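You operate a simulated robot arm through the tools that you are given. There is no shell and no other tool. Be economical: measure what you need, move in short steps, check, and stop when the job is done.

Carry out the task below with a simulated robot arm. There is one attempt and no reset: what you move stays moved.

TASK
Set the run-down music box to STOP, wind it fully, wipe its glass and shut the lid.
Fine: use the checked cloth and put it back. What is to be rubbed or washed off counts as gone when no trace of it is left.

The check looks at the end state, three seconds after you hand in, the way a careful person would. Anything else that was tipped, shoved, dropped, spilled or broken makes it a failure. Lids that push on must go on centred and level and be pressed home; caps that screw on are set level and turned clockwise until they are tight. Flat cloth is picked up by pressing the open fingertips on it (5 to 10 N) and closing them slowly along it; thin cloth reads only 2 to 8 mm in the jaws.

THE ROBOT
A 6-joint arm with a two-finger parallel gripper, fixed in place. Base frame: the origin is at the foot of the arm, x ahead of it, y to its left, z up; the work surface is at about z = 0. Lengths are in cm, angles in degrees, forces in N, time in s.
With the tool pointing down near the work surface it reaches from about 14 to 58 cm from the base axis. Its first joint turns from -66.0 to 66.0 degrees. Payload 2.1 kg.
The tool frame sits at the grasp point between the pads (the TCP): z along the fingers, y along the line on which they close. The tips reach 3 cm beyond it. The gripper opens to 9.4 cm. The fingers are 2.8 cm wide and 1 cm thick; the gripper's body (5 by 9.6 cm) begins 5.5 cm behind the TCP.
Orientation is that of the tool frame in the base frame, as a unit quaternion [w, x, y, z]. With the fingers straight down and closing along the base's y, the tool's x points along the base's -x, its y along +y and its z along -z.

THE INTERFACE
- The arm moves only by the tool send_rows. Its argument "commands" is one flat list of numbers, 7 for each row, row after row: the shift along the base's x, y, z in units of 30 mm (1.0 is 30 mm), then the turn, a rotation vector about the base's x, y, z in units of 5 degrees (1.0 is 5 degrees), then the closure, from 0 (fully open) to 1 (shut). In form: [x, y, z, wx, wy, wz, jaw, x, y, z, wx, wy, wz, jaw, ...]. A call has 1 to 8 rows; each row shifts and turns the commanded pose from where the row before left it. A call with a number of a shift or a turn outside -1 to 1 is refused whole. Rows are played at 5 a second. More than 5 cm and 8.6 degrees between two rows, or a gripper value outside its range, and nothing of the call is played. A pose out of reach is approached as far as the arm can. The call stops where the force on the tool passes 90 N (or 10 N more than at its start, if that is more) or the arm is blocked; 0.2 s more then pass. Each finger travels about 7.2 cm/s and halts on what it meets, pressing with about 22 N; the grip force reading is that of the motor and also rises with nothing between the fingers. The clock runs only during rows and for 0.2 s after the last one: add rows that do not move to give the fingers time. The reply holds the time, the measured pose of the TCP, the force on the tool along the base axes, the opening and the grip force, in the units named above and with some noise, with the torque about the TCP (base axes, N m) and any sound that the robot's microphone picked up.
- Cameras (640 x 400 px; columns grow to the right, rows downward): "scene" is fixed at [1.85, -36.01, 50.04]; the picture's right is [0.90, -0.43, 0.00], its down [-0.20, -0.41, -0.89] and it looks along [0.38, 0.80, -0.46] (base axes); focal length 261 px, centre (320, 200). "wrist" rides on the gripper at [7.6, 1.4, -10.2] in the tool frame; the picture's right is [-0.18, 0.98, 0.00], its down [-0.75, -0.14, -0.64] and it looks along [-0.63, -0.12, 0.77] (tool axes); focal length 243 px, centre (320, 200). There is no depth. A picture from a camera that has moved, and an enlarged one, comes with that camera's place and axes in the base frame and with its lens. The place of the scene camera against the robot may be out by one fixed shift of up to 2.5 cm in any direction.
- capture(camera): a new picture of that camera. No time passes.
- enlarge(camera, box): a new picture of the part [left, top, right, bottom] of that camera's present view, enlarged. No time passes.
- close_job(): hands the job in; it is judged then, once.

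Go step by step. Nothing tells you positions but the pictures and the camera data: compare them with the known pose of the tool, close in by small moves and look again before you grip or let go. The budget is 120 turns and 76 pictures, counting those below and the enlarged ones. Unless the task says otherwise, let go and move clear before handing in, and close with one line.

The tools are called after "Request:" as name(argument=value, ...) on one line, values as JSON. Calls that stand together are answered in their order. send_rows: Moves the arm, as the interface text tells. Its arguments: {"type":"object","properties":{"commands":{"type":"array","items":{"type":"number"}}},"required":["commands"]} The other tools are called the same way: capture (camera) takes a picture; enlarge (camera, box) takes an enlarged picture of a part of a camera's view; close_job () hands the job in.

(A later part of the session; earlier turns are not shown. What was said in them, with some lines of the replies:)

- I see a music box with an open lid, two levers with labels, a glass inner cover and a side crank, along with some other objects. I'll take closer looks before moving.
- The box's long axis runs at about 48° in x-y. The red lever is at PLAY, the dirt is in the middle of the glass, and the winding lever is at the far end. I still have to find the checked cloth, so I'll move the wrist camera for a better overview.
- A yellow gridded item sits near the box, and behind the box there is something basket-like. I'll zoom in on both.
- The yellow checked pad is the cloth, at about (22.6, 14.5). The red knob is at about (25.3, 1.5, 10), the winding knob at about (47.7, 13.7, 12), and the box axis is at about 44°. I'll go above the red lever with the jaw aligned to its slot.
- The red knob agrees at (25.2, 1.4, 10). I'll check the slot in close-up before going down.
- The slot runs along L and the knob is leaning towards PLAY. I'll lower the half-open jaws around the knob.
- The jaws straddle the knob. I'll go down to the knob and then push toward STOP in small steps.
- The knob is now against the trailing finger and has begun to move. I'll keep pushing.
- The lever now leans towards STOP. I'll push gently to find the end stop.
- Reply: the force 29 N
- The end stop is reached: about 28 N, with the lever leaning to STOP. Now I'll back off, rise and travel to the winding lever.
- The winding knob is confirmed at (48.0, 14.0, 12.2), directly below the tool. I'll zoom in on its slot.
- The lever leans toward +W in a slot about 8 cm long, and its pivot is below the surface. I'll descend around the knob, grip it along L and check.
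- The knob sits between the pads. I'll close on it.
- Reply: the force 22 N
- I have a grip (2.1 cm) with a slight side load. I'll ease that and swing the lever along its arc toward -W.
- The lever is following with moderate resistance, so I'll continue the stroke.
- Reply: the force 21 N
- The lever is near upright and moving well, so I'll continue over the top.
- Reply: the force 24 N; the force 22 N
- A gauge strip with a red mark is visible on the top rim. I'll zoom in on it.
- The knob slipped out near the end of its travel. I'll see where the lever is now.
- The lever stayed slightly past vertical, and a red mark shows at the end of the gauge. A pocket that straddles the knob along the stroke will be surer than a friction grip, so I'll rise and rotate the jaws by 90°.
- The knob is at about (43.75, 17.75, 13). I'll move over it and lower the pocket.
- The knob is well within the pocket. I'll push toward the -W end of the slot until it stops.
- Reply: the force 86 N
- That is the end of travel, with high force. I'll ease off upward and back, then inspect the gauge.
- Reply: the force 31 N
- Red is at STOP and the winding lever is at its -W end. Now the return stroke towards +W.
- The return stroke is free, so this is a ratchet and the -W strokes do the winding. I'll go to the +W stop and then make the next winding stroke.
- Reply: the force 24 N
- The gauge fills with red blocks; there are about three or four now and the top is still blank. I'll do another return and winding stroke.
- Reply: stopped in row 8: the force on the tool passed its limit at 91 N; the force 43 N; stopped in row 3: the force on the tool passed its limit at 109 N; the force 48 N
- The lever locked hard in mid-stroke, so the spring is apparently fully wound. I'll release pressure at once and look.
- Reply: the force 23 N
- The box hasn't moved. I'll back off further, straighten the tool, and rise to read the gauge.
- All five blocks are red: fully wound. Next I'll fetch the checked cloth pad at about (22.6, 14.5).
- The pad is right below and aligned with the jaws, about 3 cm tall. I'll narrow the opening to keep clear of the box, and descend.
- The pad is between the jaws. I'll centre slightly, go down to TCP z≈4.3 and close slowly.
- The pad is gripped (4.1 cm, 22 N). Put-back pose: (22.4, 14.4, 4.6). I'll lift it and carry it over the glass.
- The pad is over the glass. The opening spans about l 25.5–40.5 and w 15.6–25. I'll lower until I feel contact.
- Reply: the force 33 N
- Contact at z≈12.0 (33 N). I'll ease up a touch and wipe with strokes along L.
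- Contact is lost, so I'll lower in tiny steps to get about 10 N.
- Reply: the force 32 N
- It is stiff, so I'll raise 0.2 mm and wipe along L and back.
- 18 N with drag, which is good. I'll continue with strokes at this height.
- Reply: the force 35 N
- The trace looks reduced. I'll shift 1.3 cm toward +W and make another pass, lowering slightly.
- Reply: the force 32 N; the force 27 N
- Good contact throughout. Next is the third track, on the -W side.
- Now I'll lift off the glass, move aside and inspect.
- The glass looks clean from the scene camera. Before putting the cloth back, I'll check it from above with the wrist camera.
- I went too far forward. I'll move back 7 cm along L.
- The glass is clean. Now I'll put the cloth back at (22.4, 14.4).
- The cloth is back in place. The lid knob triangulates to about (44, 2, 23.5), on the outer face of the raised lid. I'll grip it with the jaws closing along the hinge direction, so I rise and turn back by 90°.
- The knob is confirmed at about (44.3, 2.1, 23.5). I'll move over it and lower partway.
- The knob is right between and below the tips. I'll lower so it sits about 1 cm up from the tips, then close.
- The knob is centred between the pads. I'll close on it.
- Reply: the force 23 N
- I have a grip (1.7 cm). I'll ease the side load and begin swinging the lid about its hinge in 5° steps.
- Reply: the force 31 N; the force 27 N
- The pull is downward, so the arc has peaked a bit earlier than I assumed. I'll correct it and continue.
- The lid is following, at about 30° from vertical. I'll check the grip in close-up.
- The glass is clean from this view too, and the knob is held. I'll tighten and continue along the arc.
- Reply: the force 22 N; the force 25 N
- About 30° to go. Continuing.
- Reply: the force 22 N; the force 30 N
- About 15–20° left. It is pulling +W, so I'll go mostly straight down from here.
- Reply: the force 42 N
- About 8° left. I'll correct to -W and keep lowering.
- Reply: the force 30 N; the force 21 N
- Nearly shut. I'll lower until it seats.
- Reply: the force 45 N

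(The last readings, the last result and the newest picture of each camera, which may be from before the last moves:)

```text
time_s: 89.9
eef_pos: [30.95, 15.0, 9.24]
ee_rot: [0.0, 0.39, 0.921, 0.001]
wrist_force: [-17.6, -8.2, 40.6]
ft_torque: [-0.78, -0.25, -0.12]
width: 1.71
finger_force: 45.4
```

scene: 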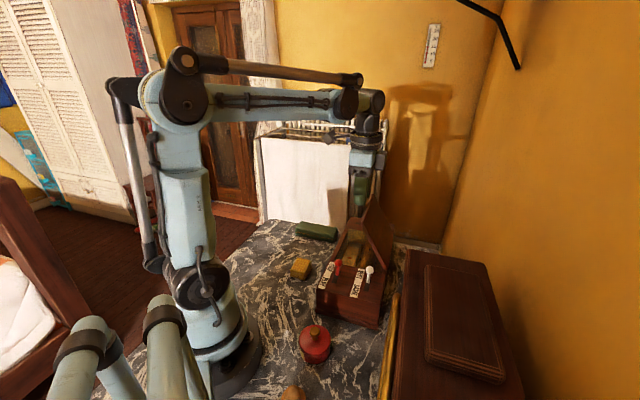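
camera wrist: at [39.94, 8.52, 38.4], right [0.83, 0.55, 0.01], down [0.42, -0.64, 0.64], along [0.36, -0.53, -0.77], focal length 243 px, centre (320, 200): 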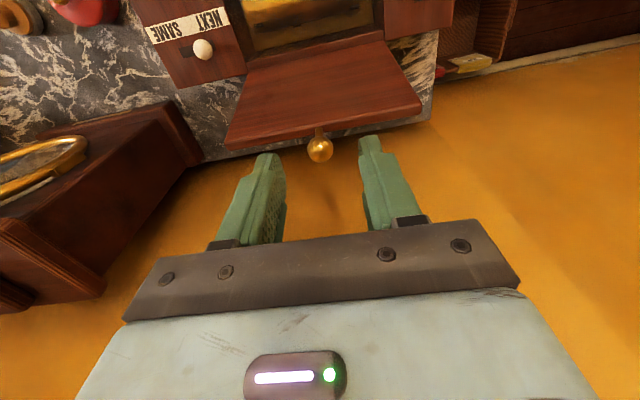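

Seated (40 N). I'll release gently, retract upward and away, then check.

Request:
send_rows(commands=[0, 0, 0.03, 0, 0, 0, 0.8, 0, 0, 0, 0, 0, 0, 0.6, 0, 0, 0, 0, 0, 0, 0.5, 0, 0, 0.7, 0, 0, 0, 0.5, 0, 0, 1, 0, 0, 0, 0.5, 0, 0, 1, 0, 0, 0, 0.5, 0, 0, 1, 0, 0, 0, 0.5, 0, 0, 1, 0, 0, 0, 0.5])

Request:
enlarge(camera="scene", box=[310, 190, 410, 290])

Request:
capture(camera="wrist")

```text
time_s: 91.7
eef_pos: [31.03, 15.18, 23.49]
ee_rot: [0.002, 0.389, 0.921, 0.003]
wrist_force: [0.3, 0.2, -0.5]
ft_torque: [0.0, 0.0, 0.03]
width: 4.71
finger_force: 0.0
```

```text
4.00 times, centred on (360, 240) of scene
camera zoom: at [1.85, -36.01, 50.04], right [0.9, -0.43, 0.0], down [-0.2, -0.41, -0.89], along [0.38, 0.8, -0.46], focal length 1045 px, centre (160, 40)
```

zoom: 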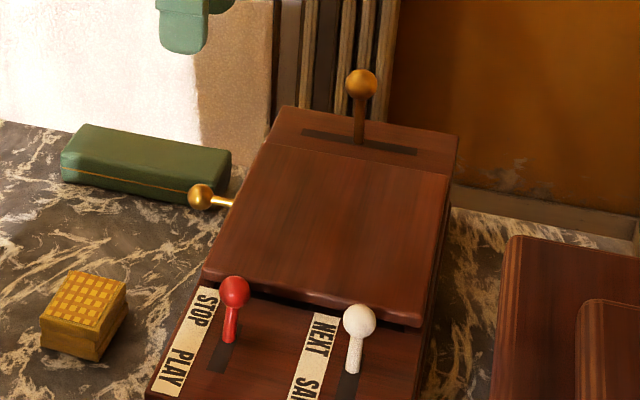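

```text
8 pictures are left
camera wrist: at [26.83, 21.73, 33.73], right [0.83, 0.55, 0.01], down [0.42, -0.64, 0.64], along [0.36, -0.53, -0.77], focal length 243 px, centre (320, 200)
```

wrist: 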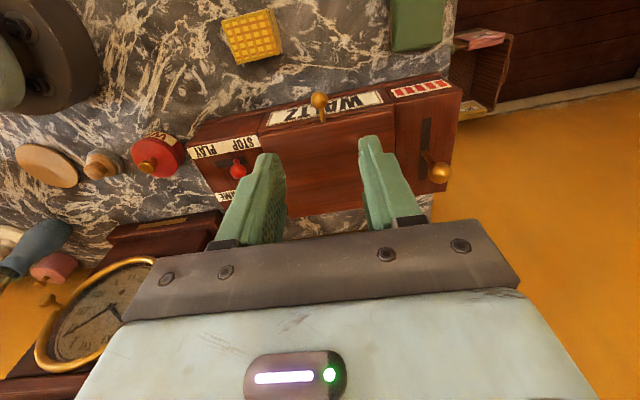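

The lid looks shut, the gauge is full and red is at STOP. I'll take a last close look at the seam.

Request:
enlarge(camera="scene", box=[335, 235, 385, 275])

Request:
enlarge(camera="wrist", box=[180, 70, 470, 220])

```text
10.00 times, centred on (360, 255) of scene
camera zoom: at [1.85, -36.01, 50.04], right [0.9, -0.43, 0.0], down [-0.2, -0.41, -0.89], along [0.38, 0.8, -0.46], focal length 2613 px, centre (-80, -350)
```

zoom: 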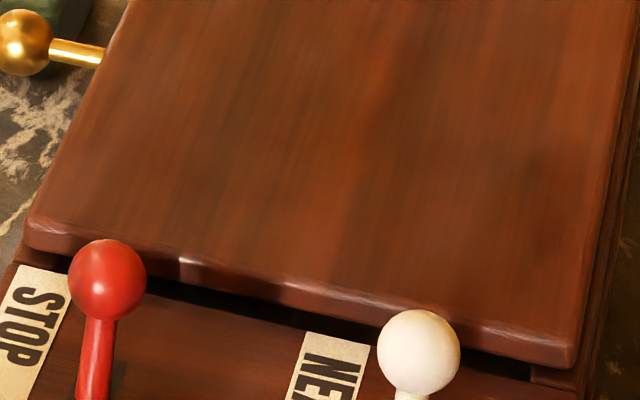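

```text
2.21 times, centred on (325, 145) of wrist
camera zoom: at [26.83, 21.73, 33.73], right [0.83, 0.55, 0.01], down [0.42, -0.64, 0.64], along [0.36, -0.53, -0.77], focal length 535 px, centre (309, 321)
```

zoom: 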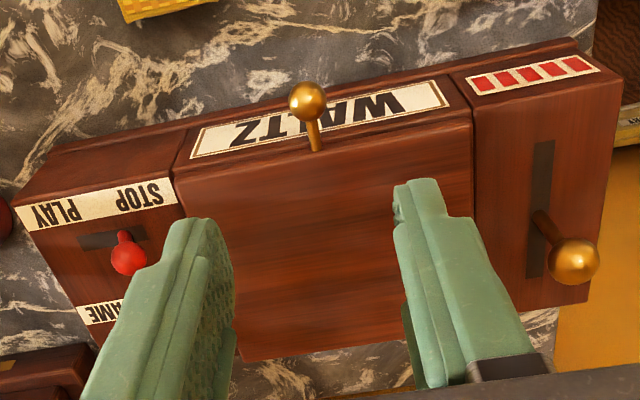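

The lid sits evenly. To make sure it is home, I'll press lightly near its free edge with closed fingertips.

Request:
send_rows(commands=[0.45, -0.45, 0, 0, 0, 0, 1, 0.45, -0.45, -0.5, 0, 0, 0, 1, 0, 0, -1, 0, 0, 0, 1, 0, 0, -0.8, 0, 0, 0, 1, 0, 0, -0.5, 0, 0, 0, 1, 0, 0, 0, 0, 0, 0, 1])

```text
time_s: 93.1
eef_pos: [33.66, 12.49, 15.03]
ee_rot: [0.002, 0.39, 0.921, 0.002]
wrist_force: [0.1, -0.3, 0.2]
ft_torque: [0.02, 0.03, 0.03]
width: 0.0
finger_force: 21.4
```

Request:
send_rows(commands=[0, 0, -0.5, 0, 0, 0, 1, 0, 0, -0.3, 0, 0, 0, 1, 0, 0, -0.15, 0, 0, 0, 1, 0, 0, -0.1, 0, 0, 0, 1])

```text
time_s: 94.1
eef_pos: [33.78, 12.43, 11.95]
ee_rot: [0.002, 0.39, 0.921, 0.002]
wrist_force: [1.0, -0.2, 0.4]
ft_torque: [-0.01, -0.01, 0.02]
width: 0.0
finger_force: 22.0
```

Request:
send_rows(commands=[0, 0, -0.06, 0, 0, 0, 1, 0, 0, -0.05, 0, 0, 0, 1])

Request:
send_rows(commands=[0, 0, -0.05, 0, 0, 0, 1, 0, 0, -0.04, 0, 0, 0, 1])

```text
time_s: 94.7
eef_pos: [33.9, 12.56, 11.6]
ee_rot: [0.001, 0.389, 0.921, 0.003]
wrist_force: [-1.1, -1.5, 11.2]
ft_torque: [-0.15, 0.0, -0.03]
width: 0.01
finger_force: 21.9
```

```text
time_s: 95.3
eef_pos: [33.75, 12.49, 11.4]
ee_rot: [0.001, 0.39, 0.921, 0.002]
wrist_force: [-18.7, -7.6, 76.5]
ft_torque: [-0.99, -0.15, -0.08]
width: 0.0
finger_force: 22.9
```

It is stiff and firmly home. I'll retract clear.

Request:
send_rows(commands=[0, 0, 0.3, 0, 0, 0, 1, 0, 0, 1, 0, 0, 0, 1, 0, 0, 1, 0, 0, 0, 1, 0, 0, 1, 0, 0, 0, 0.5, 0, 0, 1, 0, 0, 0, 0.5, 0, 0, 1, 0, 0, 0, 0.5, -0.5, 0.5, 0, 0, 0, 0, 0.5])

Request:
capture(camera="scene")

Request:
enlarge(camera="scene", box=[280, 190, 410, 330])

```text
time_s: 96.9
eef_pos: [32.09, 13.87, 27.34]
ee_rot: [0.002, 0.39, 0.921, 0.002]
wrist_force: [0.3, 0.6, -0.3]
ft_torque: [-0.02, 0.04, 0.01]
width: 4.72
finger_force: 0.1
```

```text
5 pictures are left
```

scene: 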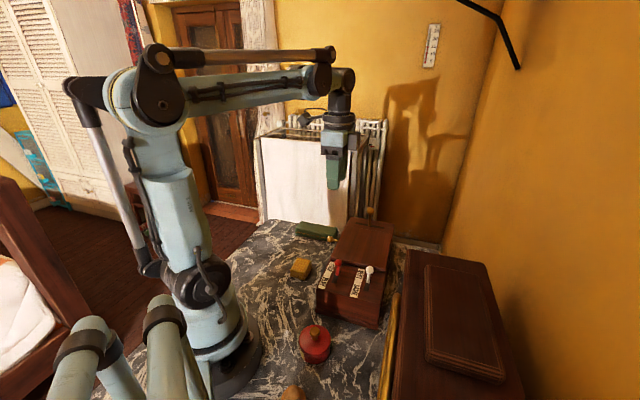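

```text
2.86 times, centred on (345, 260) of scene
camera zoom: at [1.85, -36.02, 50.04], right [0.9, -0.43, 0.0], down [-0.2, -0.41, -0.89], along [0.38, 0.8, -0.46], focal length 746 px, centre (249, 29)
```

zoom: 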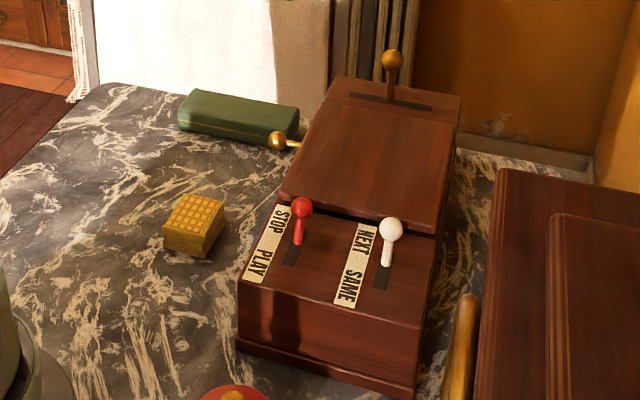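

The lever is at STOP, the gauge is full, the glass is clean, the lid is shut, the cloth is back and the arm is clear. I'm handing in.

Request:
close_job()

```text
The job is handed in.
```

The music box is set to STOP and fully wound (all five gauge blocks red). Its glass is wiped with no trace left in the pictures, the lid is pressed shut, and the checked cloth is back where it lay.
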